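You operate a simulated robot arm through the tools that you are given. There is no shell and no other tool. Be economical: measure what you need, move in short steps, check, and stop when the job is done.

You are at the controls of a simulated two-armed robot. One attempt, no reset.

Task
Hold the purple divided tub on the top of table marked lanes steady with one hand and put the guide block marked mid in it with the other.

The check looks at the end state, three seconds after you hand in, the way a careful person would. Anything else that was tipped, shoved, dropped, spilled or broken makes it a failure.

Robot
Two 7-joint arms with two-finger parallel grippers on one trunk, on a base that drives. Base frame: it is fixed to the floor where the robot stands at the start and does not move with it; the origin is under the middle of the robot, x ahead of it, y to its left, z up. Readings come in mm, degrees, newtons and seconds.
The left shoulder is at the start at [20, 170, 1178], the right one opposite. With the tool pointing down near the work surface each hand reaches from about 200 to 660 mm from the robot's upright axis, wherever it stands, measured 20 degrees to its own side. Places, roughly: purple divided tub (24x15x7 cm) [3500, 1100, 900]. Payload 3.8 kg a hand.
The tool frame of a hand sits at the grasp point between the pads (the TCP): z along the fingers, y along the line on which they close. The tips reach 30 mm beyond it. The gripper opens to 110 mm. The fingers are 20 mm wide and 10 mm thick; the gripper's body (48 by 112 mm) begins 55 mm behind the TCP.
Orientation is that of the tool frame in the base frame, as a unit quaternion [x, y, z, w]. With the fingers straight down and closing along the base's y, the tool's x points along the base's -x, its y along +y and its z along -z.

Tools
- The arms move only by the tool drive_tool. It takes "left_rows", "right_rows" or both (then of equal length, played together; a hand with none holds still); each is a list of rows, each a list of 7 numbers: the shift along the tool's x, y, z in m, then the turn, a rotation vector about the tool's x, y, z in degrees, then the opening, from 0 (shut) to 1 (fully open). In form: [[tx, ty, tz, rx, ry, rz, fingers], ...]. A call has 1 to 10 rows; each row is the pose to reach, as a shift and turn from the pose commanded when the call began, along the tool's axes at that moment. Each row takes 0.2 s and may step no farther than 50 mm and 8.6 degrees from the row before; otherwise, or with a gripper value out of range, the whole call is refused. Where a pose cannot be reached the arm comes as near as it can. A force on the tool above 40 N (or 10 N above the force at the start of the call, whichever is more), or a blocked arm, ends the call early, and 0.2 s more pass. The fingers move at their own pace (about 72 mm/s each) and stop on an object; they squeeze with about 45 N. The grip force told is the motor's: it shows also when the fingers shut on nothing. Time passes only in rows, and 0.2 s behind the last, so rows that repeat a pose let the fingers close. The reply holds the time, the measured pose of the TCP, the force on the tool along the base axes, the opening and the grip force, in the units named above and with some noise, with the torque about the TCP (base axes, N m) and any sound that the robot's microphone picked up.
- Cameras (640 x 400 px; columns grow to the right, rows downward): "scene" is now at [109.5, -11.9, 1372.2]; the picture's right is [-0.02, -1.00, 0.00], its down [-0.20, 0.00, -0.98] and it looks along [0.98, -0.02, -0.20] (base axes); focal length 260 px, centre (320, 200). "left" rides on the left gripper at [72, -17, -103] in its tool frame; the picture's right is [0.23, 0.97, 0.00], its down [-0.76, 0.18, -0.62] and it looks along [-0.61, 0.14, 0.78] (tool axes); focal length 222 px, centre (320, 200). "right" rides on the right gripper at [72, 17, -103] in its tool frame; the picture's right is [-0.23, 0.97, 0.00], its down [-0.76, -0.18, -0.62] and it looks along [-0.61, -0.14, 0.78] (tool axes); focal length 222 px, centre (320, 200). There is no depth. A picture from a camera that has moved, and an enlarged one, comes with that camera's place and axes in the base frame and with its lens. The place of the scene camera against the robot may be out by one fixed shift of up to 18 mm in any direction.
- grab_frame(camera): a new picture of that camera. The clock stands still meanwhile.
- move_column(by): slides the trunk up (or, below 0, down) by that many mm; the arms and the scene camera ride with it, the base frame stays. It gives what a move gives, with no picture.
- roll_base(legs): drives the robot by 1 to 6 legs, each [ahead, turn to the left] in mm and degrees, along the robot's own axes; the way and the turn of a leg run together, so that a leg with both is an arc; at most 1500 mm and 180 degrees a leg. The arms and the cameras ride along, it lands a little off, and it stops where it bumps. It gives what a move gives.
- aim_head(pan, tilt): turns the head with the scene camera to pan (to the left, within 80 degrees either way) and tilt (down, from -29 to 69), counted from straight ahead of the robot. It gives what a move gives.
- inspect(camera, box): a new picture of the part [left, top, right, bottom] of that camera's present view, enlarged. The clock stands still meanwhile.
- sign_off(): hands the job in; it is judged then, once.

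Go step by step. Nothing tells you exact positions but the pictures and the camera data: compare them with the known pose of the tool, close in by small moves and look again before you grip or let go. The budget is 120 turns and 108 pictures, counting those below and the enlarged ones. Unless the task says otherwise, let go and move clear before handing in, and close with one line.

The tools are called as name(argument=value, ...) on one line, values as JSON. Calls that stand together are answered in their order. drive_tool: Moves the arms, as the interface text tells. Its arguments: {"type":"object","properties":{"left_rows":{"type":"array"},"right_rows":{"type":"array"}},"required":[]} The other tools are called the same way: move_column (by) slides the trunk up or down; roll_base (legs) drives the base; aim_head (pan, tilt) turns the head that bears the scene camera; grab_frame (camera) takes a picture; inspect (camera, box) takes an enlarged picture of a part of a camera's view; sign_off () hands the job in.

At the start:

```text
t: 0.0
left_tcp_pos: [519.8, 263.2, 1219.7]
left_tool_rot: [0.0, 1.0, 0.0, 0.0]
left_wrist_force: [0.7, 0.7, -0.2]
left_moment: [-0.03, 0.02, 0.0]
left_opening: 110.0
left_finger_force: 0.0
right_tcp_pos: [384.9, -171.6, 1299.1]
right_tool_rot: [0.0, 1.0, 0.001, 0.0]
right_wrist_force: [1.0, 0.8, -0.1]
right_moment: [0.01, 0.0, -0.02]
right_opening: 110.1
right_finger_force: 0.1
trunk travel left (down, up): [-275.0, 295.0]
robot x, y, heading: [0.0, -1.2, -0.0]
head pan, tilt: [-1.4, 11.5]
```

scene: 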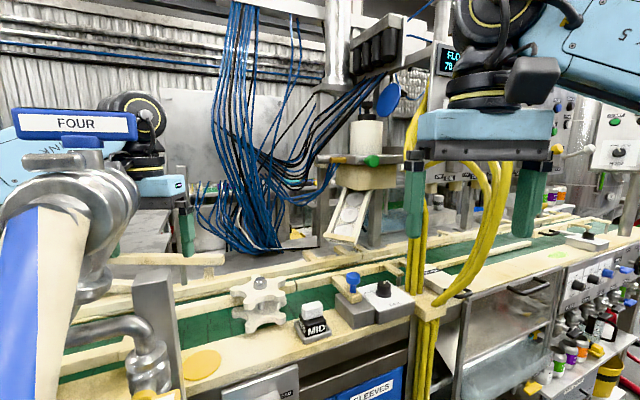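
right: 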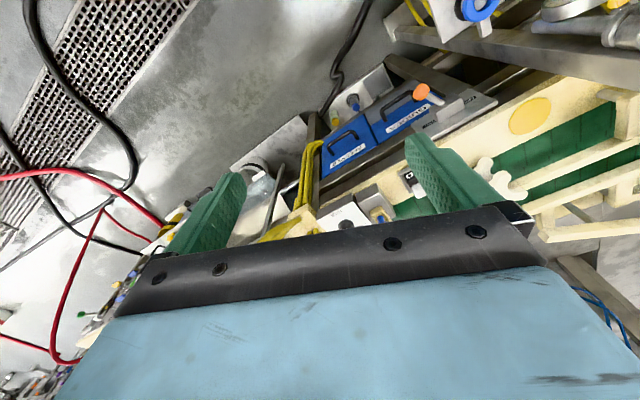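
left: 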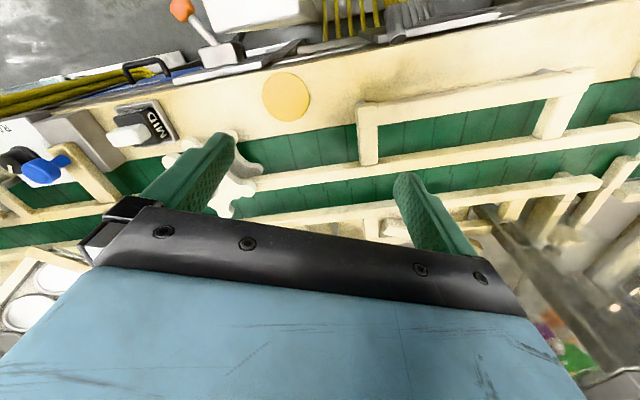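

The block marked MID seems to stand on the bench right ahead, between a white cross-shaped piece and a box with a blue knob. I'll take closer looks before moving.

inspect(camera="scene", box=[220, 250, 420, 375])

inspect(camera="left", box=[40, 60, 240, 185])

aim_head(pan=17, tilt=5)

grab_frame(camera="scene")

```text
3.20 times, centred on (320, 312) of scene
camera zoom: at [109.5, -11.9, 1372.2], right [-0.02, -1.0, 0.0], down [-0.2, 0.0, -0.98], along [0.98, -0.02, -0.2], focal length 833 px, centre (320, -160)
```

zoom: 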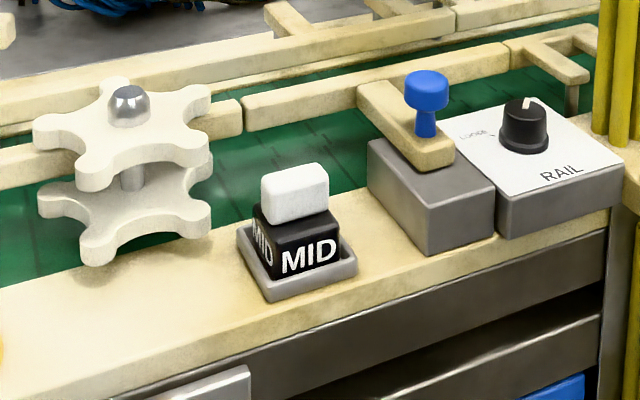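

```text
3.20 times, centred on (140, 122) of left
camera zoom: at [448.6, 246.0, 1322.3], right [-0.23, 0.97, 0.0], down [0.76, 0.18, 0.62], along [0.61, 0.14, -0.78], focal length 711 px, centre (896, 448)
```

zoom: 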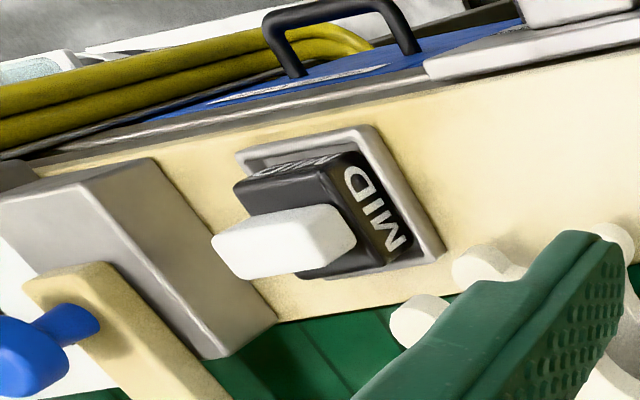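

```text
t: 0.8
left_tcp_pos: [520.9, 264.1, 1220.1]
left_tool_rot: [0.0, 1.0, 0.0, 0.0]
left_wrist_force: [-0.4, 0.3, 0.6]
left_moment: [0.0, 0.01, -0.01]
left_opening: 109.8
left_finger_force: 0.0
right_tcp_pos: [384.7, -172.1, 1298.2]
right_tool_rot: [0.001, 1.0, 0.001, 0.0]
right_wrist_force: [-0.3, 0.6, -0.1]
right_moment: [-0.01, 0.01, 0.03]
right_opening: 110.1
right_finger_force: 0.0
trunk travel left (down, up): [-275.0, 295.0]
robot x, y, heading: [1.7, -0.1, 0.0]
head pan, tilt: [17.0, 5.0]
```

```text
102 pictures are left
camera scene: at [104.3, 17.2, 1382.6], right [0.29, -0.96, 0.0], down [-0.08, -0.03, -1.0], along [0.95, 0.29, -0.09], focal length 260 px, centre (320, 200)
```

scene: 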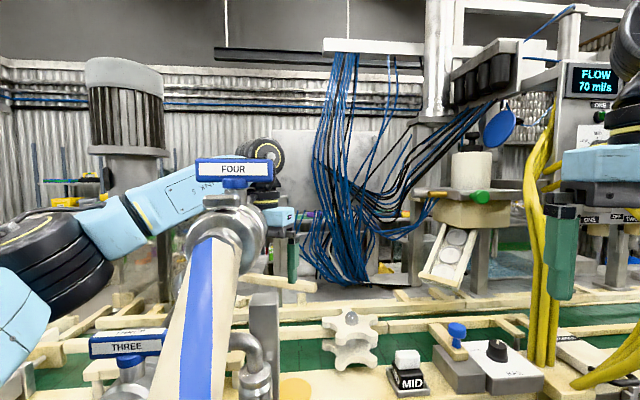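

The block sits in a shallow grey tray with a white cap on top. I'll look around to find the route to the tub.

aim_head(pan=75, tilt=20)

grab_frame(camera="scene")

aim_head(pan=-60, tilt=20)

grab_frame(camera="scene")

aim_head(pan=0, tilt=45)

grab_frame(camera="scene")

```text
t: 2.1
left_tcp_pos: [521.3, 263.4, 1219.7]
left_tool_rot: [0.0, 1.0, 0.0, 0.0]
left_wrist_force: [-0.3, 0.7, -0.1]
left_moment: [0.0, -0.03, 0.01]
left_opening: 110.0
left_finger_force: 0.0
right_tcp_pos: [385.3, -171.7, 1299.5]
right_tool_rot: [0.001, 1.0, 0.001, 0.0]
right_wrist_force: [0.0, 0.1, -0.4]
right_moment: [-0.02, 0.01, -0.01]
right_opening: 110.1
right_finger_force: 0.0
trunk travel left (down, up): [-275.0, 295.0]
robot x, y, heading: [-3.4, 1.4, -0.0]
head pan, tilt: [75.0, 20.0]
```

```text
101 pictures are left
camera scene: at [40.6, 80.3, 1358.3], right [0.97, -0.26, 0.0], down [-0.09, -0.33, -0.94], along [0.24, 0.91, -0.34], focal length 260 px, centre (320, 200)
```

scene: 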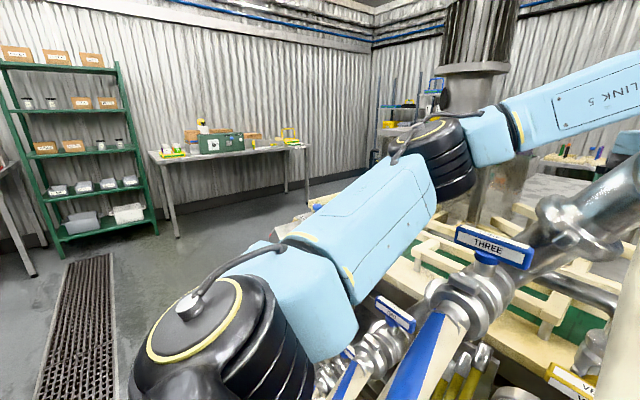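

```text
t: 4.2
left_tcp_pos: [521.6, 265.3, 1220.3]
left_tool_rot: [0.0, 1.0, 0.0, 0.0]
left_wrist_force: [0.1, 0.4, 0.2]
left_moment: [0.0, 0.01, 0.0]
left_opening: 109.9
left_finger_force: 0.1
right_tcp_pos: [384.8, -171.8, 1298.5]
right_tool_rot: [0.001, 1.0, 0.001, 0.0]
right_wrist_force: [0.4, -0.3, 0.0]
right_moment: [-0.05, 0.03, 0.02]
right_opening: 110.1
right_finger_force: 0.0
trunk travel left (down, up): [-275.0, 295.0]
robot x, y, heading: [1.2, 2.2, -0.1]
head pan, tilt: [-60.0, 20.0]
```

```text
100 pictures are left
camera scene: at [63.0, -90.2, 1358.2], right [-0.87, -0.5, 0.0], down [-0.17, 0.3, -0.94], along [0.47, -0.81, -0.34], focal length 260 px, centre (320, 200)
```

scene: 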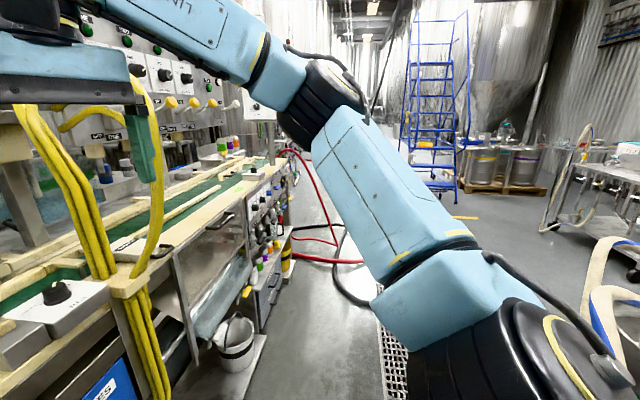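

```text
t: 5.5
left_tcp_pos: [520.4, 264.7, 1220.2]
left_tool_rot: [0.0, 1.0, 0.0, 0.0]
left_wrist_force: [-0.1, -0.2, 0.3]
left_moment: [-0.03, 0.01, -0.02]
left_opening: 110.0
left_finger_force: 0.1
right_tcp_pos: [384.2, -171.5, 1297.7]
right_tool_rot: [0.0, 1.0, 0.001, 0.0]
right_wrist_force: [0.5, -0.1, 0.0]
right_moment: [-0.01, -0.02, 0.0]
right_opening: 110.0
right_finger_force: 0.1
trunk travel left (down, up): [-275.0, 295.0]
robot x, y, heading: [1.1, -0.6, -0.1]
head pan, tilt: [0.0, 45.0]
```

```text
99 pictures are left
camera scene: at [97.7, -9.7, 1319.6], right [0.0, -1.0, 0.0], down [-0.71, 0.0, -0.71], along [0.71, 0.0, -0.71], focal length 260 px, centre (320, 200)
```

scene: 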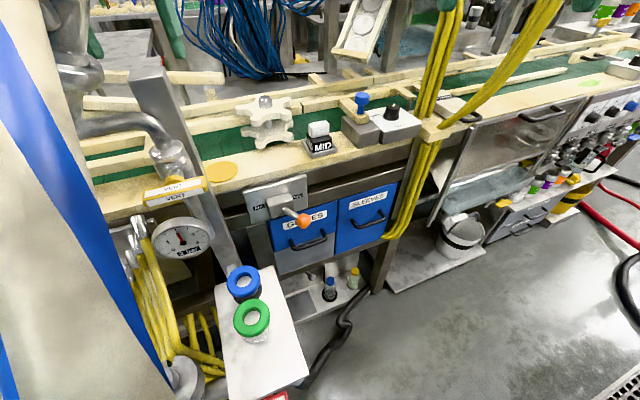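

The block's tray is at about [641, -8, 950], turned about 20° like the bench. Before gripping I'll check the floor around the base and the routes round the bench.

aim_head(pan=0, tilt=69)

grab_frame(camera="scene")

aim_head(pan=50, tilt=5)

grab_frame(camera="scene")

aim_head(pan=-35, tilt=8)

grab_frame(camera="scene")

aim_head(pan=-80, tilt=20)

grab_frame(camera="scene")

```text
t: 6.4
left_tcp_pos: [521.3, 264.3, 1221.1]
left_tool_rot: [0.001, 1.0, 0.0, 0.001]
left_wrist_force: [0.4, -0.2, 0.6]
left_moment: [0.03, 0.0, -0.03]
left_opening: 110.1
left_finger_force: 0.0
right_tcp_pos: [383.4, -172.3, 1298.2]
right_tool_rot: [0.002, 1.0, 0.0, 0.0]
right_wrist_force: [-0.1, 0.0, -0.5]
right_moment: [0.0, 0.04, -0.02]
right_opening: 110.0
right_finger_force: 0.2
trunk travel left (down, up): [-275.0, 295.0]
robot x, y, heading: [-2.2, -0.6, 0.1]
head pan, tilt: [0.0, 68.8]
```

```text
98 pictures are left
camera scene: at [72.3, -9.6, 1290.7], right [0.0, -1.0, 0.0], down [-0.93, 0.0, -0.36], along [0.36, 0.0, -0.93], focal length 260 px, centre (320, 200)
```

scene: 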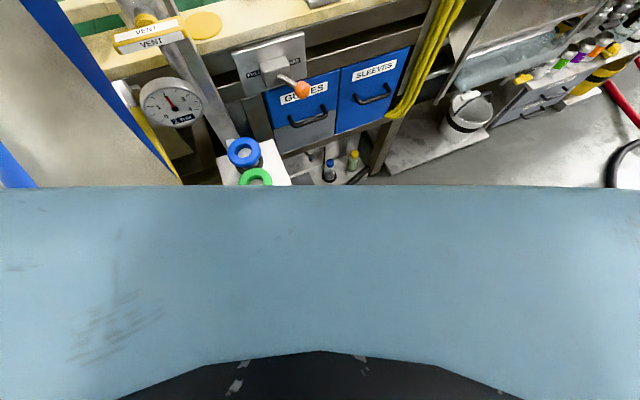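

```text
t: 7.8
left_tcp_pos: [521.7, 263.8, 1219.2]
left_tool_rot: [0.0, 1.0, 0.0, -0.001]
left_wrist_force: [-0.3, 0.9, 0.4]
left_moment: [-0.01, -0.02, -0.01]
left_opening: 110.0
left_finger_force: 0.0
right_tcp_pos: [384.8, -171.8, 1300.0]
right_tool_rot: [0.002, 1.0, 0.001, 0.0]
right_wrist_force: [-0.4, -0.5, 0.4]
right_moment: [0.01, -0.02, -0.01]
right_opening: 110.1
right_finger_force: 0.1
trunk travel left (down, up): [-275.0, 295.0]
robot x, y, heading: [-1.1, -2.1, -0.1]
head pan, tilt: [50.0, 5.0]
```

```text
97 pictures are left
camera scene: at [75.5, 60.8, 1382.5], right [0.77, -0.64, 0.0], down [-0.06, -0.07, -1.0], along [0.64, 0.76, -0.09], focal length 260 px, centre (320, 200)
```

scene: 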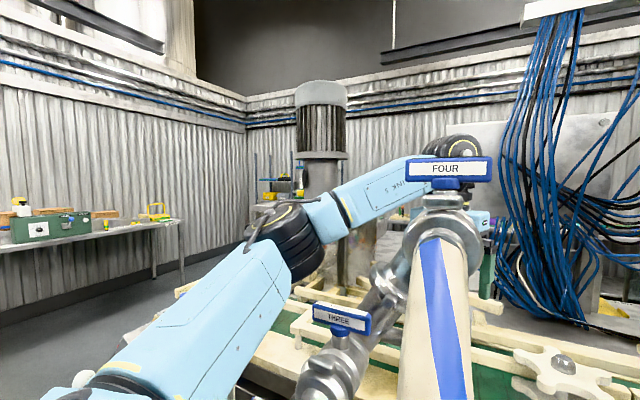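

```text
t: 9.4
left_tcp_pos: [521.2, 263.2, 1220.7]
left_tool_rot: [0.0, 1.0, 0.0, 0.0]
left_wrist_force: [0.4, 0.3, 0.3]
left_moment: [0.02, -0.02, 0.0]
left_opening: 109.9
left_finger_force: 0.0
right_tcp_pos: [384.3, -172.6, 1297.8]
right_tool_rot: [0.001, 1.0, 0.0, 0.0]
right_wrist_force: [0.5, -0.3, -0.2]
right_moment: [-0.01, -0.01, 0.0]
right_opening: 110.0
right_finger_force: 0.1
trunk travel left (down, up): [-275.0, 295.0]
robot x, y, heading: [-2.3, 0.3, 0.3]
head pan, tilt: [-35.0, 8.0]
```

```text
96 pictures are left
camera scene: at [92.3, -62.7, 1377.8], right [-0.57, -0.82, 0.0], down [-0.11, 0.08, -0.99], along [0.81, -0.57, -0.14], focal length 260 px, centre (320, 200)
```

scene: 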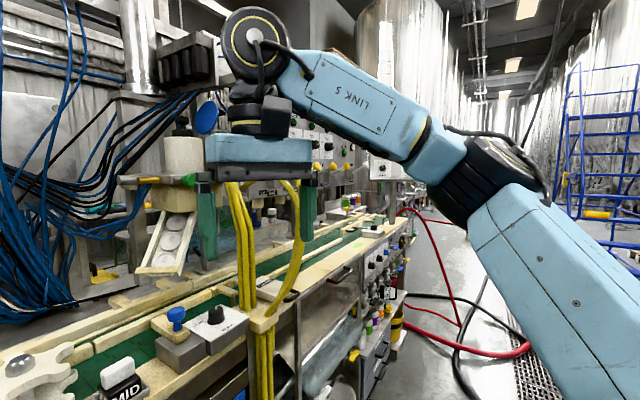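

```text
t: 10.5
left_tcp_pos: [521.0, 264.1, 1219.5]
left_tool_rot: [0.001, 1.0, 0.0, 0.0]
left_wrist_force: [0.1, -0.3, -0.2]
left_moment: [-0.02, -0.01, -0.04]
left_opening: 110.0
left_finger_force: 0.0
right_tcp_pos: [384.6, -171.8, 1299.4]
right_tool_rot: [0.001, 1.0, 0.0, 0.0]
right_wrist_force: [1.3, -0.8, -0.3]
right_moment: [0.03, -0.01, -0.06]
right_opening: 109.9
right_finger_force: 0.1
trunk travel left (down, up): [-275.0, 295.0]
robot x, y, heading: [-3.1, 0.0, -0.1]
head pan, tilt: [-80.0, 20.0]
```

```text
95 pictures are left
camera scene: at [32.6, -101.3, 1358.3], right [-0.98, -0.17, 0.0], down [-0.06, 0.34, -0.94], along [0.16, -0.93, -0.34], focal length 260 px, centre (320, 200)
```

scene: 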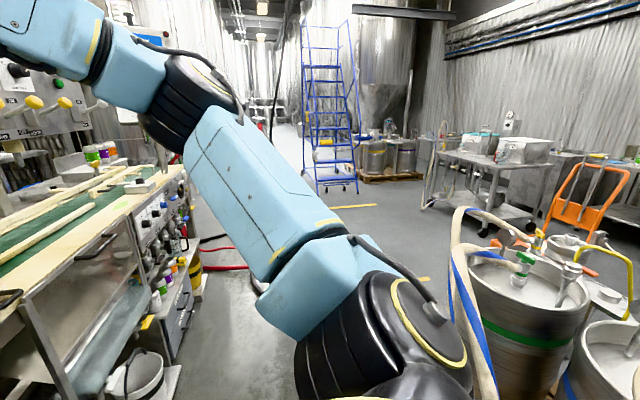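

Valve stand FOUR/THREE (around [320,170,1390] and [275,262,1225]) stands between the trunk and the left hand. So I'll raise the trunk to lift the left hand above it, then check.

move_column(by=290)

aim_head(pan=45, tilt=35)

grab_frame(camera="scene")

grab_frame(camera="left")

aim_head(pan=65, tilt=10)

grab_frame(camera="scene")

```text
t: 13.4
left_tcp_pos: [520.8, 264.1, 1509.5]
left_tool_rot: [0.0, 1.0, 0.0, 0.0]
left_wrist_force: [0.3, -0.2, 0.1]
left_moment: [-0.01, 0.04, -0.01]
left_opening: 109.8
left_finger_force: 0.1
right_tcp_pos: [384.6, -172.7, 1589.2]
right_tool_rot: [0.002, 1.0, 0.0, 0.0]
right_wrist_force: [0.3, -0.3, -0.2]
right_moment: [-0.02, -0.02, 0.02]
right_opening: 110.0
right_finger_force: 0.1
trunk travel left (down, up): [-565.0, 5.0]
robot x, y, heading: [1.3, -0.7, -0.1]
head pan, tilt: [-80.0, 20.0]
```

```text
t: 15.4
left_tcp_pos: [519.6, 263.2, 1510.3]
left_tool_rot: [0.0, 1.0, 0.0, 0.001]
left_wrist_force: [-0.1, 0.5, 0.4]
left_moment: [0.03, -0.04, 0.04]
left_opening: 110.1
left_finger_force: 0.1
right_tcp_pos: [385.2, -172.1, 1588.5]
right_tool_rot: [0.001, 1.0, 0.0, 0.0]
right_wrist_force: [0.0, -0.4, -0.5]
right_moment: [-0.03, -0.03, 0.02]
right_opening: 110.4
right_finger_force: 0.1
trunk travel left (down, up): [-565.0, 5.0]
robot x, y, heading: [1.8, 0.1, 0.3]
head pan, tilt: [45.0, 35.0]
```

```text
94 pictures are left
camera scene: at [78.7, 52.6, 1624.4], right [0.71, -0.71, 0.0], down [-0.41, -0.41, -0.82], along [0.58, 0.58, -0.57], focal length 260 px, centre (320, 200)
```

scene: 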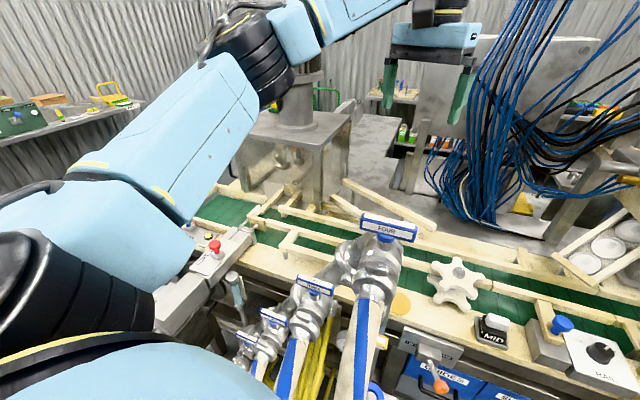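

```text
93 pictures are left
camera left: at [448.6, 246.0, 1612.3], right [-0.23, 0.97, 0.0], down [0.76, 0.18, 0.62], along [0.61, 0.14, -0.78], focal length 222 px, centre (320, 200)
```

left: 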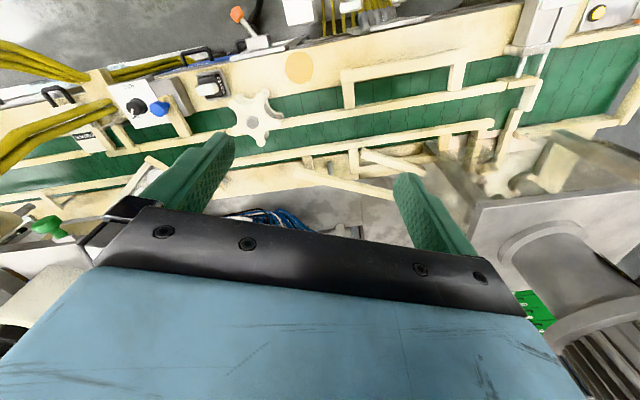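

```text
t: 16.3
left_tcp_pos: [521.0, 265.2, 1510.6]
left_tool_rot: [0.0, 1.0, 0.0, -0.001]
left_wrist_force: [-0.3, -0.4, 0.4]
left_moment: [0.0, 0.01, 0.01]
left_opening: 109.8
left_finger_force: 0.1
right_tcp_pos: [384.9, -172.2, 1590.1]
right_tool_rot: [0.001, 1.0, 0.001, -0.001]
right_wrist_force: [-0.5, 0.8, 0.3]
right_moment: [-0.01, -0.02, -0.01]
right_opening: 110.0
right_finger_force: 0.0
trunk travel left (down, up): [-565.0, 5.0]
robot x, y, heading: [1.5, -0.7, 0.3]
head pan, tilt: [65.0, 10.0]
```

```text
92 pictures are left
camera scene: at [55.8, 74.7, 1664.4], right [0.91, -0.42, 0.0], down [-0.07, -0.16, -0.98], along [0.42, 0.89, -0.17], focal length 260 px, centre (320, 200)
```

scene: 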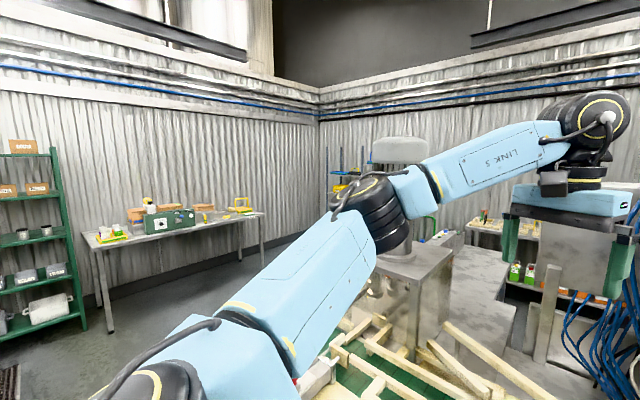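

The raised view is useful. I'll look toward the tub's direction, and zoom.

aim_head(pan=25, tilt=12)

grab_frame(camera="scene")

inspect(camera="scene", box=[120, 120, 440, 320])

aim_head(pan=80, tilt=35)

grab_frame(camera="scene")

```text
t: 17.4
left_tcp_pos: [520.7, 263.5, 1510.4]
left_tool_rot: [-0.001, 1.0, -0.001, 0.0]
left_wrist_force: [-0.3, -0.1, -0.5]
left_moment: [0.01, -0.01, 0.01]
left_opening: 110.1
left_finger_force: 0.0
right_tcp_pos: [385.4, -173.1, 1588.9]
right_tool_rot: [0.001, 1.0, 0.001, 0.0]
right_wrist_force: [0.2, 0.8, -0.1]
right_moment: [0.04, -0.01, 0.03]
right_opening: 110.1
right_finger_force: 0.0
trunk travel left (down, up): [-565.0, 5.0]
robot x, y, heading: [-2.8, -0.7, 0.0]
head pan, tilt: [25.0, 12.0]
```

```text
91 pictures are left
camera scene: at [100.9, 29.9, 1661.3], right [0.42, -0.91, 0.0], down [-0.19, -0.09, -0.98], along [0.89, 0.41, -0.21], focal length 260 px, centre (320, 200)
```

scene: 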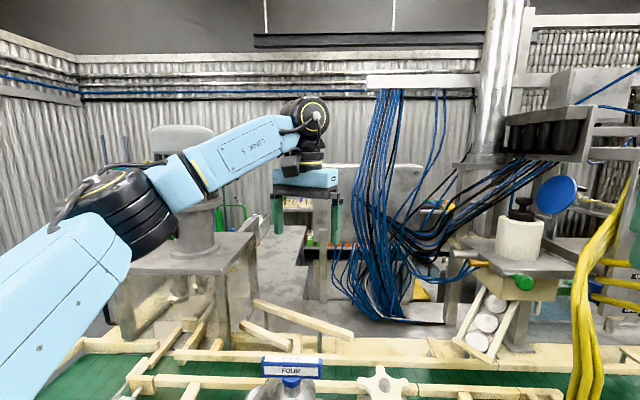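

```text
2.00 times, centred on (280, 220) of scene
camera zoom: at [100.9, 29.9, 1661.3], right [0.42, -0.91, 0.0], down [-0.19, -0.09, -0.98], along [0.89, 0.41, -0.21], focal length 521 px, centre (400, 160)
```

zoom: 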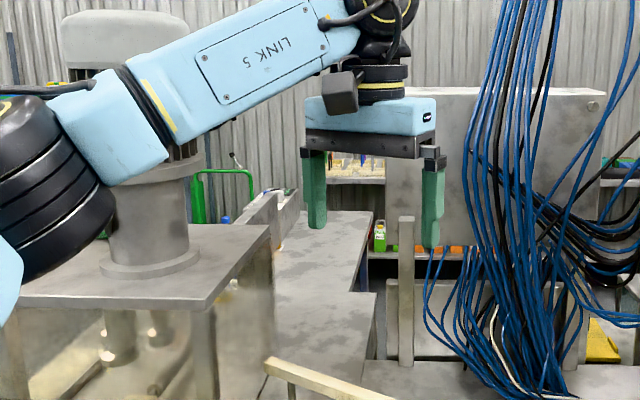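

```text
t: 18.6
left_tcp_pos: [521.4, 263.1, 1509.1]
left_tool_rot: [0.0, 1.0, 0.001, 0.0]
left_wrist_force: [-0.8, -0.3, 0.2]
left_moment: [-0.01, -0.02, -0.02]
left_opening: 110.2
left_finger_force: 0.0
right_tcp_pos: [385.6, -173.4, 1587.2]
right_tool_rot: [0.0, 1.0, 0.001, 0.001]
right_wrist_force: [0.9, -0.1, -0.5]
right_moment: [-0.02, 0.01, 0.03]
right_opening: 110.0
right_finger_force: 0.1
trunk travel left (down, up): [-565.0, 5.0]
robot x, y, heading: [4.0, -1.1, 0.1]
head pan, tilt: [80.0, 35.0]
```

```text
89 pictures are left
camera scene: at [31.8, 77.1, 1624.4], right [0.98, -0.17, 0.0], down [-0.1, -0.56, -0.82], along [0.14, 0.81, -0.57], focal length 260 px, centre (320, 200)
```

scene: 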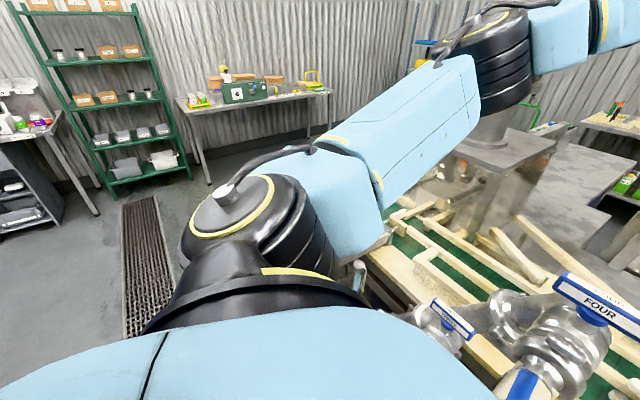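

Retract the left hand back over the valves with the trunk still high.

drive_tool(left_rows=[[0.04, 0.015, 0, 0, 0, 0, 0.3], [0.08, 0.03, 0, 0, 0, 0, 0.3], [0.12, 0.045, 0, 0, 0, 0, 0.3], [0.16, 0.06, 0, 0, 0, 0, 0.3], [0.2, 0.075, 0, 0, 0, 0, 0.3], [0.23, 0.085, 0, 0, 0, 0, 0.3]])

aim_head(pan=50, tilt=35)

grab_frame(camera="scene")

grab_frame(camera="left")

```text
t: 20.1
left_tcp_pos: [288.5, 349.4, 1510.0]
left_tool_rot: [0.0, 1.0, 0.0, 0.001]
left_wrist_force: [-0.4, -0.4, 0.2]
left_moment: [0.03, 0.0, 0.05]
left_opening: 33.1
left_finger_force: 0.1
right_tcp_pos: [384.2, -171.8, 1589.3]
right_tool_rot: [0.001, 1.0, 0.0, 0.001]
right_wrist_force: [-0.6, 0.4, 0.5]
right_moment: [-0.01, 0.0, 0.03]
right_opening: 109.9
right_finger_force: 0.0
trunk travel left (down, up): [-565.0, 5.0]
robot x, y, heading: [0.9, -1.9, -0.0]
head pan, tilt: [80.0, 35.0]
```

```text
t: 21.0
left_tcp_pos: [290.1, 348.8, 1509.9]
left_tool_rot: [0.0, 1.0, 0.0, 0.0]
left_wrist_force: [-0.6, -0.4, -1.0]
left_moment: [0.03, -0.02, -0.01]
left_opening: 33.0
left_finger_force: 0.2
right_tcp_pos: [385.0, -171.7, 1588.7]
right_tool_rot: [0.001, 1.0, 0.001, 0.001]
right_wrist_force: [-0.5, -0.1, 0.1]
right_moment: [0.01, -0.01, 0.0]
right_opening: 110.2
right_finger_force: 0.1
trunk travel left (down, up): [-565.0, 5.0]
robot x, y, heading: [0.6, 0.2, -0.1]
head pan, tilt: [50.0, 35.0]
```

```text
88 pictures are left
camera scene: at [72.8, 57.9, 1624.4], right [0.77, -0.64, 0.0], down [-0.37, -0.44, -0.82], along [0.53, 0.63, -0.57], focal length 260 px, centre (320, 200)
```

scene: 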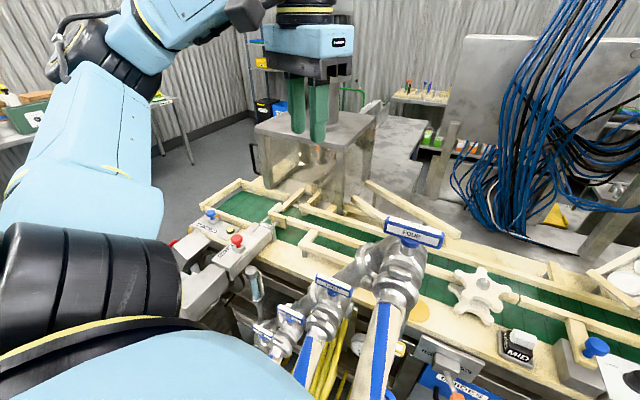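

```text
87 pictures are left
camera left: at [218.3, 330.6, 1612.2], right [-0.23, 0.97, 0.0], down [0.76, 0.18, 0.62], along [0.61, 0.14, -0.78], focal length 222 px, centre (320, 200)
```

left: 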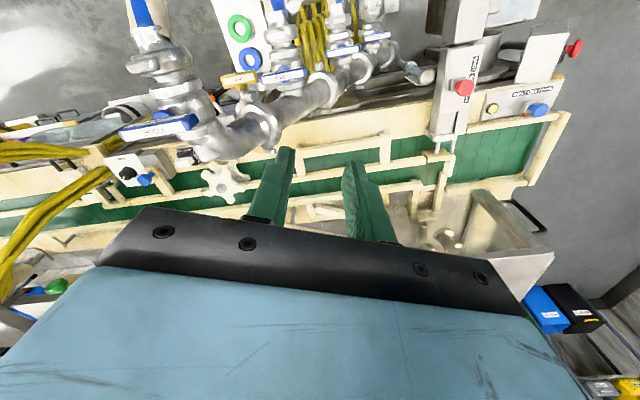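

The left hand is clear of the valves. Now turn left 20° so the block is on the right hand's side.

roll_base(legs=[[0, 20]])

aim_head(pan=-15, tilt=50)

grab_frame(camera="scene")

grab_frame(camera="right")

grab_frame(camera="left")

```text
t: 22.5
left_tcp_pos: [155.5, 426.4, 1510.0]
left_tool_rot: [-0.172, 0.985, 0.001, 0.0]
left_wrist_force: [-0.4, -0.5, -0.8]
left_moment: [0.01, 0.0, 0.01]
left_opening: 33.2
left_finger_force: 0.0
right_tcp_pos: [420.0, -29.9, 1589.4]
right_tool_rot: [-0.171, 0.985, 0.001, -0.001]
right_wrist_force: [-0.9, -0.3, 0.9]
right_moment: [0.02, 0.01, 0.02]
right_opening: 110.2
right_finger_force: 0.1
trunk travel left (down, up): [-565.0, 5.0]
robot x, y, heading: [2.8, 0.5, 19.8]
head pan, tilt: [50.0, 35.0]
```

```text
t: 23.8
left_tcp_pos: [154.3, 426.1, 1510.2]
left_tool_rot: [-0.173, 0.985, 0.0, 0.0]
left_wrist_force: [0.2, -0.5, 0.0]
left_moment: [0.0, 0.0, 0.02]
left_opening: 33.4
left_finger_force: 0.2
right_tcp_pos: [420.7, -30.8, 1589.1]
right_tool_rot: [-0.171, 0.985, 0.001, 0.0]
right_wrist_force: [0.1, -0.4, 0.3]
right_moment: [0.01, -0.01, 0.0]
right_opening: 110.0
right_finger_force: 0.0
trunk travel left (down, up): [-565.0, 5.0]
robot x, y, heading: [-0.2, 5.0, 19.8]
head pan, tilt: [-15.0, 50.0]
```

```text
86 pictures are left
camera scene: at [91.9, 4.0, 1602.7], right [0.09, -1.0, 0.0], down [-0.76, -0.07, -0.64], along [0.64, 0.05, -0.77], focal length 260 px, centre (320, 200)
```

scene: 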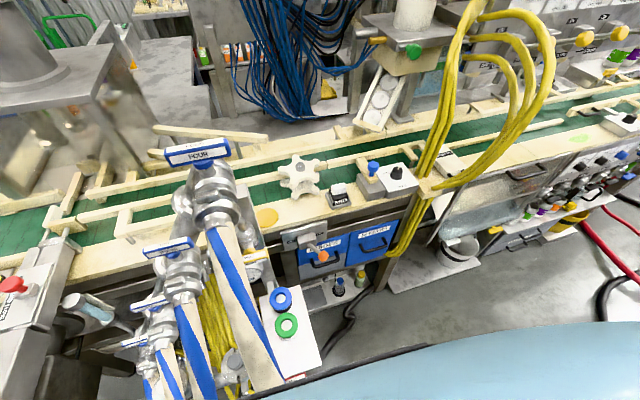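

```text
85 pictures are left
camera right: at [347.1, -40.0, 1691.9], right [-0.11, 0.99, 0.0], down [0.78, 0.09, 0.62], along [0.62, 0.07, -0.78], focal length 222 px, centre (320, 200)
```

right: 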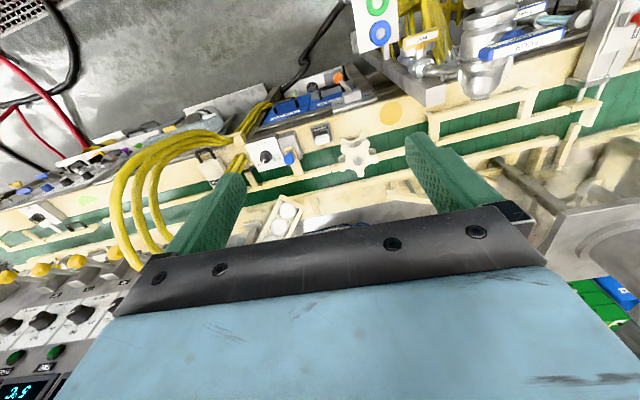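

```text
84 pictures are left
camera left: at [92.8, 384.9, 1612.3], right [-0.54, 0.84, 0.0], down [0.66, 0.43, 0.62], along [0.52, 0.34, -0.78], focal length 222 px, centre (320, 200)
```

left: 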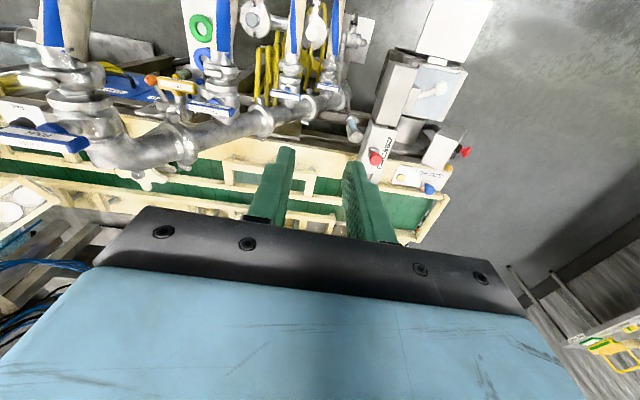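

Block confirmed near [645,-12]; the star wheel and blue knob beside it top out at ~1070, so I'll grip the white cap (z≈990–1024). First I'll move the left hand further from the valves.

drive_tool(left_rows=[[0.025, 0.025, -0.02, 0, 0, 0, 0.3], [0.05, 0.05, -0.04, 0, 0, 0, 0.3], [0.08, 0.075, -0.06, 0, 0, 0, 0.3], [0.11, 0.1, -0.08, 0, 0, 0, 0.3]])

grab_frame(camera="left")

aim_head(pan=50, tilt=40)

grab_frame(camera="scene")

```text
t: 24.8
left_tcp_pos: [122.0, 439.5, 1543.5]
left_tool_rot: [-0.173, 0.985, 0.0, 0.001]
left_wrist_force: [0.1, -0.7, -0.4]
left_moment: [0.02, -0.02, -0.01]
left_opening: 32.9
left_finger_force: 0.0
left hand out of reach, approached as far as the arm can: row 2, 3, 4
right_tcp_pos: [419.6, -30.8, 1589.6]
right_tool_rot: [-0.171, 0.985, 0.001, 0.0]
right_wrist_force: [-0.1, 0.1, 0.0]
right_moment: [-0.02, -0.01, -0.03]
right_opening: 110.0
right_finger_force: 0.0
trunk travel left (down, up): [-565.0, 5.0]
robot x, y, heading: [-2.0, 0.9, 19.9]
head pan, tilt: [-15.0, 50.0]
```

```text
83 pictures are left
camera left: at [60.7, 397.5, 1645.7], right [-0.54, 0.84, 0.0], down [0.66, 0.43, 0.62], along [0.52, 0.34, -0.78], focal length 222 px, centre (320, 200)
```

left: 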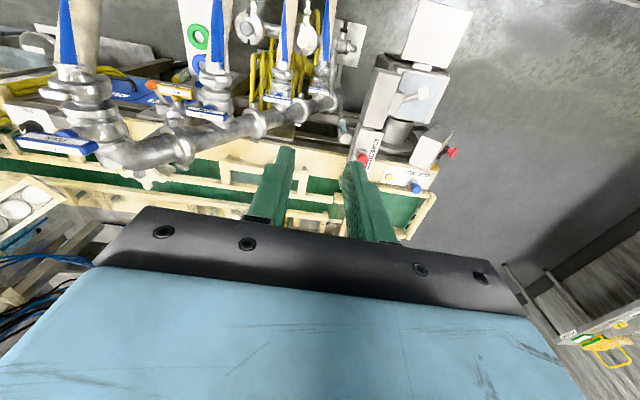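

```text
t: 26.2
left_tcp_pos: [123.8, 439.8, 1543.6]
left_tool_rot: [-0.173, 0.985, 0.0, 0.0]
left_wrist_force: [-0.5, -0.6, 0.3]
left_moment: [0.01, -0.01, -0.01]
left_opening: 32.9
left_finger_force: 0.0
right_tcp_pos: [419.8, -32.2, 1588.7]
right_tool_rot: [-0.17, 0.985, 0.0, -0.001]
right_wrist_force: [-0.1, 0.6, 0.0]
right_moment: [0.0, 0.0, -0.04]
right_opening: 110.1
right_finger_force: 0.1
trunk travel left (down, up): [-565.0, 5.0]
robot x, y, heading: [0.4, -2.2, 19.7]
head pan, tilt: [50.0, 40.0]
```

```text
82 pictures are left
camera scene: at [44.6, 77.3, 1616.8], right [0.94, -0.35, 0.0], down [-0.22, -0.6, -0.77], along [0.26, 0.72, -0.64], focal length 260 px, centre (320, 200)
```

scene: 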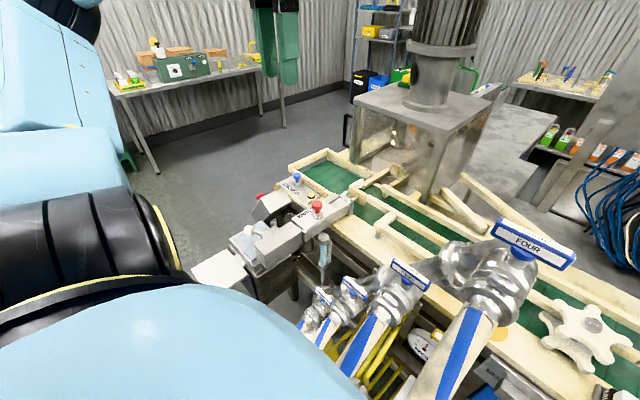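

Valves below are all under ~1100, so lowering 250 keeps the left hand clear. Lower now and check.

move_column(by=-240)

grab_frame(camera="scene")

grab_frame(camera="right")

```text
t: 28.7
left_tcp_pos: [123.8, 439.7, 1303.7]
left_tool_rot: [-0.173, 0.985, 0.0, 0.0]
left_wrist_force: [0.1, -0.1, -0.7]
left_moment: [0.03, -0.02, 0.01]
left_opening: 33.1
left_finger_force: 0.0
right_tcp_pos: [420.6, -30.6, 1349.0]
right_tool_rot: [-0.171, 0.985, 0.001, 0.0]
right_wrist_force: [0.1, 0.5, -0.4]
right_moment: [-0.02, 0.01, -0.01]
right_opening: 110.3
right_finger_force: 0.2
trunk travel left (down, up): [-325.0, 245.0]
robot x, y, heading: [2.3, 4.4, 19.7]
head pan, tilt: [50.0, 40.0]
```

```text
81 pictures are left
camera scene: at [44.4, 77.2, 1376.9], right [0.94, -0.34, 0.0], down [-0.22, -0.6, -0.77], along [0.26, 0.72, -0.64], focal length 260 px, centre (320, 200)
```

scene: 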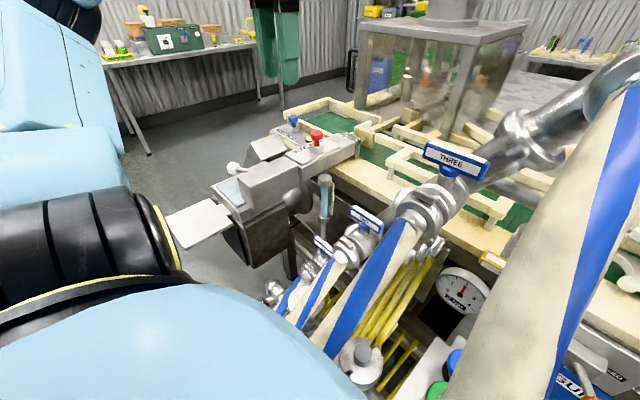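

```text
80 pictures are left
camera right: at [347.0, -40.0, 1452.0], right [-0.12, 0.99, 0.0], down [0.78, 0.09, 0.62], along [0.62, 0.07, -0.78], focal length 222 px, centre (320, 200)
```

right: 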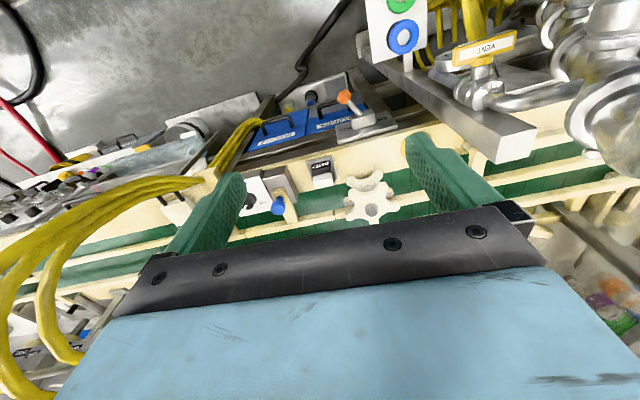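

Now bring the right hand above the block, at about z 1170, with fingers partly closed, and look.

drive_tool(right_rows=[[-0.036, -0.009, 0.027, 0, 0, 0, 0.65], [-0.072, -0.018, 0.054, 0, 0, 0, 0.65], [-0.108, -0.027, 0.081, 0, 0, 0, 0.65], [-0.144, -0.036, 0.108, 0, 0, 0, 0.65], [-0.18, -0.046, 0.14, 0, 0, 0, 0.65], [-0.2, -0.056, 0.179, 0, 0, 0, 0.65]])

grab_frame(camera="right")

aim_head(pan=-15, tilt=35)

grab_frame(camera="scene")

```text
t: 30.1
left_tcp_pos: [125.2, 439.1, 1303.0]
left_tool_rot: [-0.173, 0.985, 0.0, 0.0]
left_wrist_force: [-0.1, -0.9, 0.4]
left_moment: [0.02, 0.0, -0.01]
left_opening: 33.3
left_finger_force: 0.0
right_tcp_pos: [628.2, -15.5, 1169.8]
right_tool_rot: [-0.172, 0.985, 0.001, 0.0]
right_wrist_force: [0.7, 0.4, 0.6]
right_moment: [0.03, 0.01, -0.01]
right_opening: 71.4
right_finger_force: 0.1
trunk travel left (down, up): [-325.0, 245.0]
robot x, y, heading: [-0.1, -0.6, 19.9]
head pan, tilt: [50.0, 40.0]
```

```text
79 pictures are left
camera right: at [554.9, -25.6, 1272.0], right [-0.12, 0.99, 0.0], down [0.78, 0.09, 0.62], along [0.62, 0.07, -0.78], focal length 222 px, centre (320, 200)
```

right: 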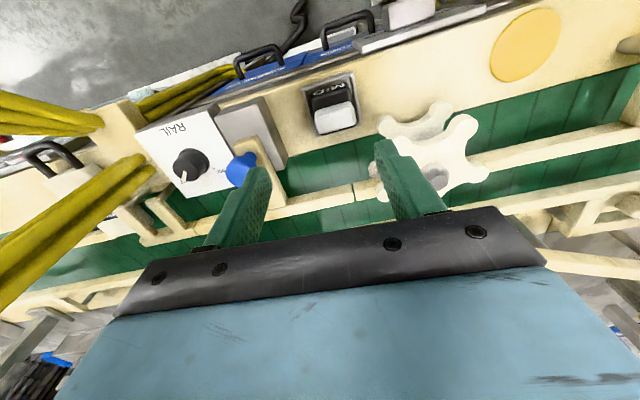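

```text
t: 31.5
left_tcp_pos: [124.8, 440.1, 1303.9]
left_tool_rot: [-0.173, 0.985, 0.0, 0.0]
left_wrist_force: [-0.2, 0.1, 0.4]
left_moment: [0.01, 0.0, 0.0]
left_opening: 33.0
left_finger_force: 0.0
right_tcp_pos: [627.5, -16.8, 1168.9]
right_tool_rot: [-0.171, 0.985, 0.0, -0.001]
right_wrist_force: [0.3, 0.5, 0.5]
right_moment: [-0.04, -0.01, -0.01]
right_opening: 71.6
right_finger_force: 0.0
trunk travel left (down, up): [-325.0, 245.0]
robot x, y, heading: [3.7, 1.4, 19.8]
head pan, tilt: [-15.0, 35.0]
```

```text
78 pictures are left
camera scene: at [102.9, 5.0, 1384.4], right [0.09, -1.0, 0.0], down [-0.57, -0.05, -0.82], along [0.82, 0.07, -0.57], focal length 260 px, centre (320, 200)
```

scene: 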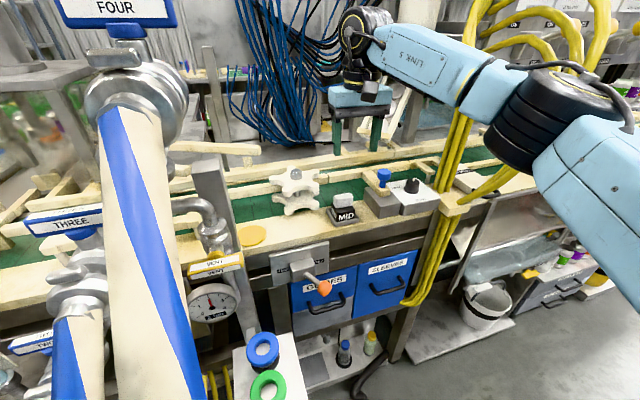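

The wrist camera puts the block near (636, 0). Shift over, narrow the fingers to keep clear of the star wheel, and lower part way to re-measure.

drive_tool(right_rows=[[-0.013, 0.012, 0, 0, 0, 0, 0.52], [-0.013, 0.012, 0.03, 0, 0, 0, 0.52], [-0.013, 0.012, 0.06, 0, 0, 0, 0.52]])

grab_frame(camera="right")

inspect(camera="scene", box=[260, 60, 480, 240])

```text
t: 32.3
left_tcp_pos: [124.0, 438.6, 1302.9]
left_tool_rot: [-0.172, 0.985, 0.0, 0.001]
left_wrist_force: [0.5, -0.1, -1.0]
left_moment: [-0.03, 0.01, 0.01]
left_opening: 32.8
left_finger_force: 0.1
right_tcp_pos: [636.2, -0.2, 1110.0]
right_tool_rot: [-0.171, 0.985, 0.001, 0.0]
right_wrist_force: [0.7, -0.3, 0.4]
right_moment: [-0.02, 0.01, 0.01]
right_opening: 57.5
right_finger_force: 0.1
trunk travel left (down, up): [-325.0, 245.0]
robot x, y, heading: [2.5, -1.1, 19.6]
head pan, tilt: [-15.0, 35.0]
```

```text
77 pictures are left
camera right: at [562.5, -9.2, 1212.4], right [-0.12, 0.99, 0.0], down [0.78, 0.09, 0.62], along [0.62, 0.07, -0.78], focal length 222 px, centre (320, 200)
```

right: 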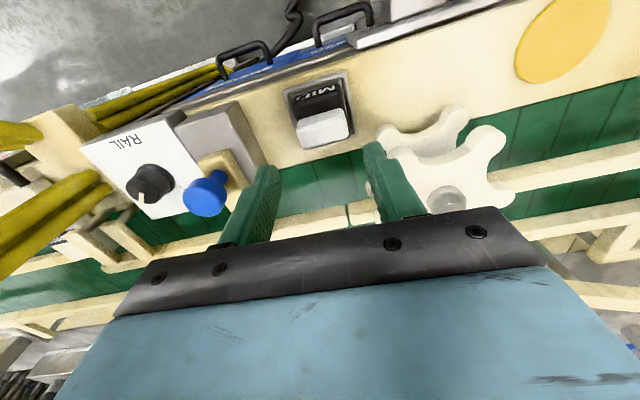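

```text
2.22 times, centred on (370, 150) of scene
camera zoom: at [103.1, 5.4, 1384.3], right [0.08, -1.0, 0.0], down [-0.57, -0.05, -0.82], along [0.82, 0.07, -0.57], focal length 579 px, centre (209, 311)
```

zoom: 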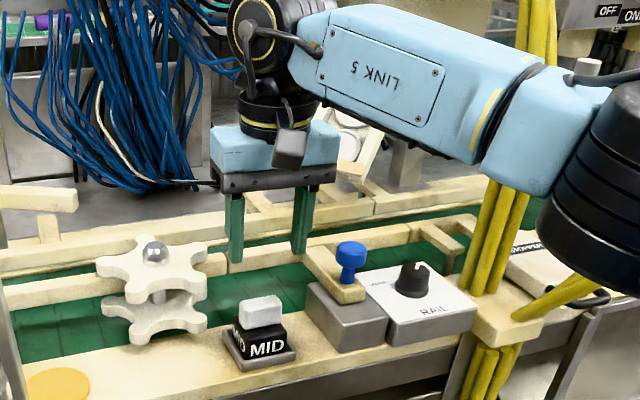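

Cross-checking the cameras puts the block centre at about (638, 3), with the cap top near z 1020. Lower to about z 1027 around the cap, then look before closing.

drive_tool(right_rows=[[-0.003, 0.002, 0.02, 0, 0, 0, 0.52], [-0.003, 0.002, 0.045, 0, 0, 0, 0.52], [-0.003, 0.002, 0.065, 0, 0, 0, 0.52], [-0.003, 0.002, 0.08, 0, 0, 0, 0.52]])

grab_frame(camera="right")

inspect(camera="scene", box=[260, 100, 460, 225])

```text
t: 33.3
left_tcp_pos: [124.1, 439.5, 1302.7]
left_tool_rot: [-0.173, 0.985, 0.0, 0.0]
left_wrist_force: [-0.6, 0.0, -0.5]
left_moment: [0.02, 0.0, 0.03]
left_opening: 32.9
left_finger_force: 0.0
right_tcp_pos: [638.4, 2.1, 1030.7]
right_tool_rot: [-0.171, 0.985, 0.001, 0.001]
right_wrist_force: [0.3, 0.9, -0.5]
right_moment: [0.03, 0.01, -0.01]
right_opening: 57.3
right_finger_force: 0.1
trunk travel left (down, up): [-325.0, 245.0]
robot x, y, heading: [-2.0, 0.8, 19.7]
head pan, tilt: [-15.0, 35.0]
```

```text
75 pictures are left
camera right: at [564.7, -6.5, 1133.1], right [-0.11, 0.99, 0.0], down [0.78, 0.09, 0.62], along [0.62, 0.07, -0.78], focal length 222 px, centre (320, 200)
```

right: 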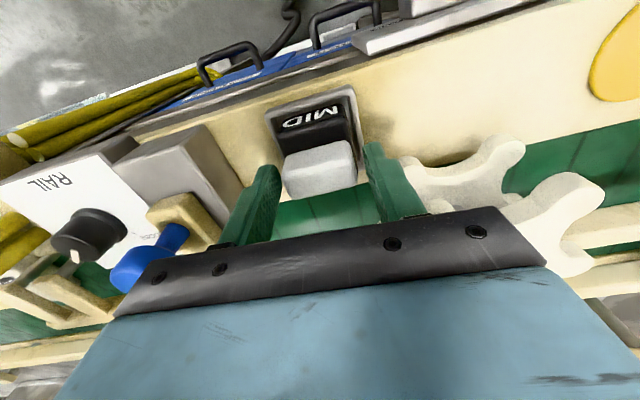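

```text
3.20 times, centred on (360, 162) of scene
camera zoom: at [103.0, 4.8, 1384.4], right [0.08, -1.0, 0.0], down [-0.57, -0.05, -0.82], along [0.82, 0.07, -0.57], focal length 833 px, centre (192, 320)
```

zoom: 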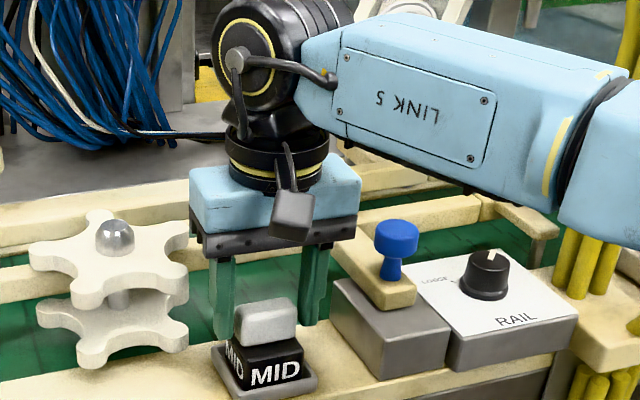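

The cap is centred between the fingers. Lower a few mm more and close.

drive_tool(right_rows=[[0, 0, 0.006, 0, 0, 0, 0.52], [0, 0, 0.006, 0, 0, 0, 0.2], [0, 0, 0.006, 0, 0, 0, 0.2], [0, 0, 0.006, 0, 0, 0, 0.1], [0, 0, 0.006, 0, 0, 0, 0.1]])

grab_frame(camera="right")

```text
t: 34.5
left_tcp_pos: [126.0, 440.2, 1303.0]
left_tool_rot: [-0.173, 0.985, 0.0, 0.001]
left_wrist_force: [0.5, -0.1, -0.5]
left_moment: [0.02, -0.03, 0.0]
left_opening: 33.0
left_finger_force: 0.0
right_tcp_pos: [637.3, 1.9, 1023.4]
right_tool_rot: [-0.171, 0.985, 0.002, 0.0]
right_wrist_force: [0.9, -0.2, 0.1]
right_moment: [-0.04, 0.01, 0.01]
right_opening: 45.2
right_finger_force: 44.9
trunk travel left (down, up): [-325.0, 245.0]
robot x, y, heading: [2.4, -0.5, 19.8]
head pan, tilt: [-15.0, 35.0]
```

```text
73 pictures are left
camera right: at [564.4, -6.5, 1127.0], right [-0.12, 0.99, 0.0], down [0.78, 0.09, 0.62], along [0.62, 0.07, -0.78], focal length 222 px, centre (320, 200)
```

right: 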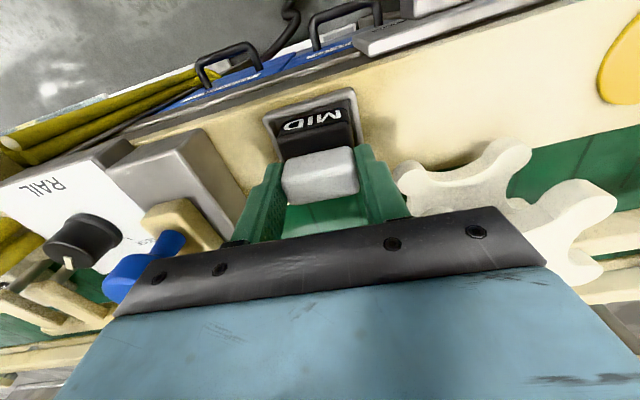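

Gripped at 45 mm with full force. Lift straight up 70 mm and check that the tray stays behind.

drive_tool(right_rows=[[0, 0, -0.01, 0, 0, 0, 0.1], [0, 0, -0.025, 0, 0, 0, 0.1], [0, 0, -0.05, 0, 0, 0, 0.1], [0, 0, -0.08, 0, 0, 0, 0.1]])

grab_frame(camera="right")

inspect(camera="scene", box=[260, 60, 480, 240])

```text
t: 35.5
left_tcp_pos: [124.2, 439.6, 1302.6]
left_tool_rot: [-0.172, 0.985, 0.001, 0.0]
left_wrist_force: [-0.1, 0.1, 0.3]
left_moment: [0.01, -0.03, 0.02]
left_opening: 32.7
left_finger_force: 0.1
right_tcp_pos: [637.7, 2.2, 1105.5]
right_tool_rot: [-0.171, 0.985, 0.002, 0.001]
right_wrist_force: [0.4, 0.2, -1.2]
right_moment: [0.03, -0.02, 0.01]
right_opening: 45.1
right_finger_force: 45.5
trunk travel left (down, up): [-325.0, 245.0]
robot x, y, heading: [0.1, -2.8, 19.6]
head pan, tilt: [-15.0, 35.0]
```

```text
72 pictures are left
camera right: at [564.5, -6.3, 1207.6], right [-0.11, 0.99, 0.0], down [0.78, 0.09, 0.62], along [0.62, 0.07, -0.78], focal length 222 px, centre (320, 200)
```

right: 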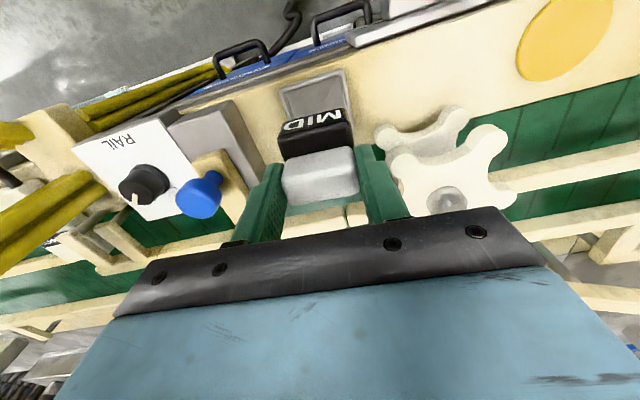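

```text
2.22 times, centred on (370, 150) of scene
camera zoom: at [102.6, 5.0, 1384.4], right [0.08, -1.0, 0.0], down [-0.57, -0.05, -0.82], along [0.82, 0.07, -0.57], focal length 579 px, centre (209, 311)
```

zoom: 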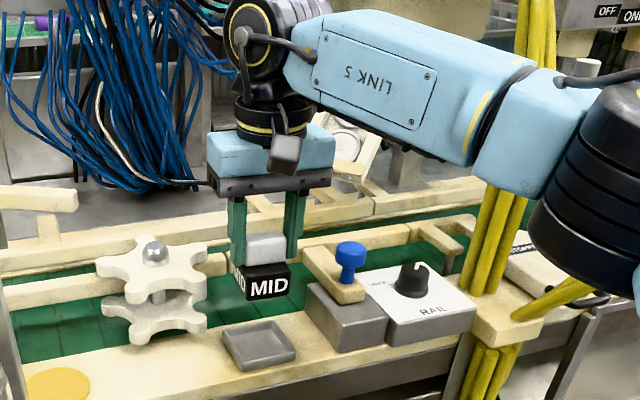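

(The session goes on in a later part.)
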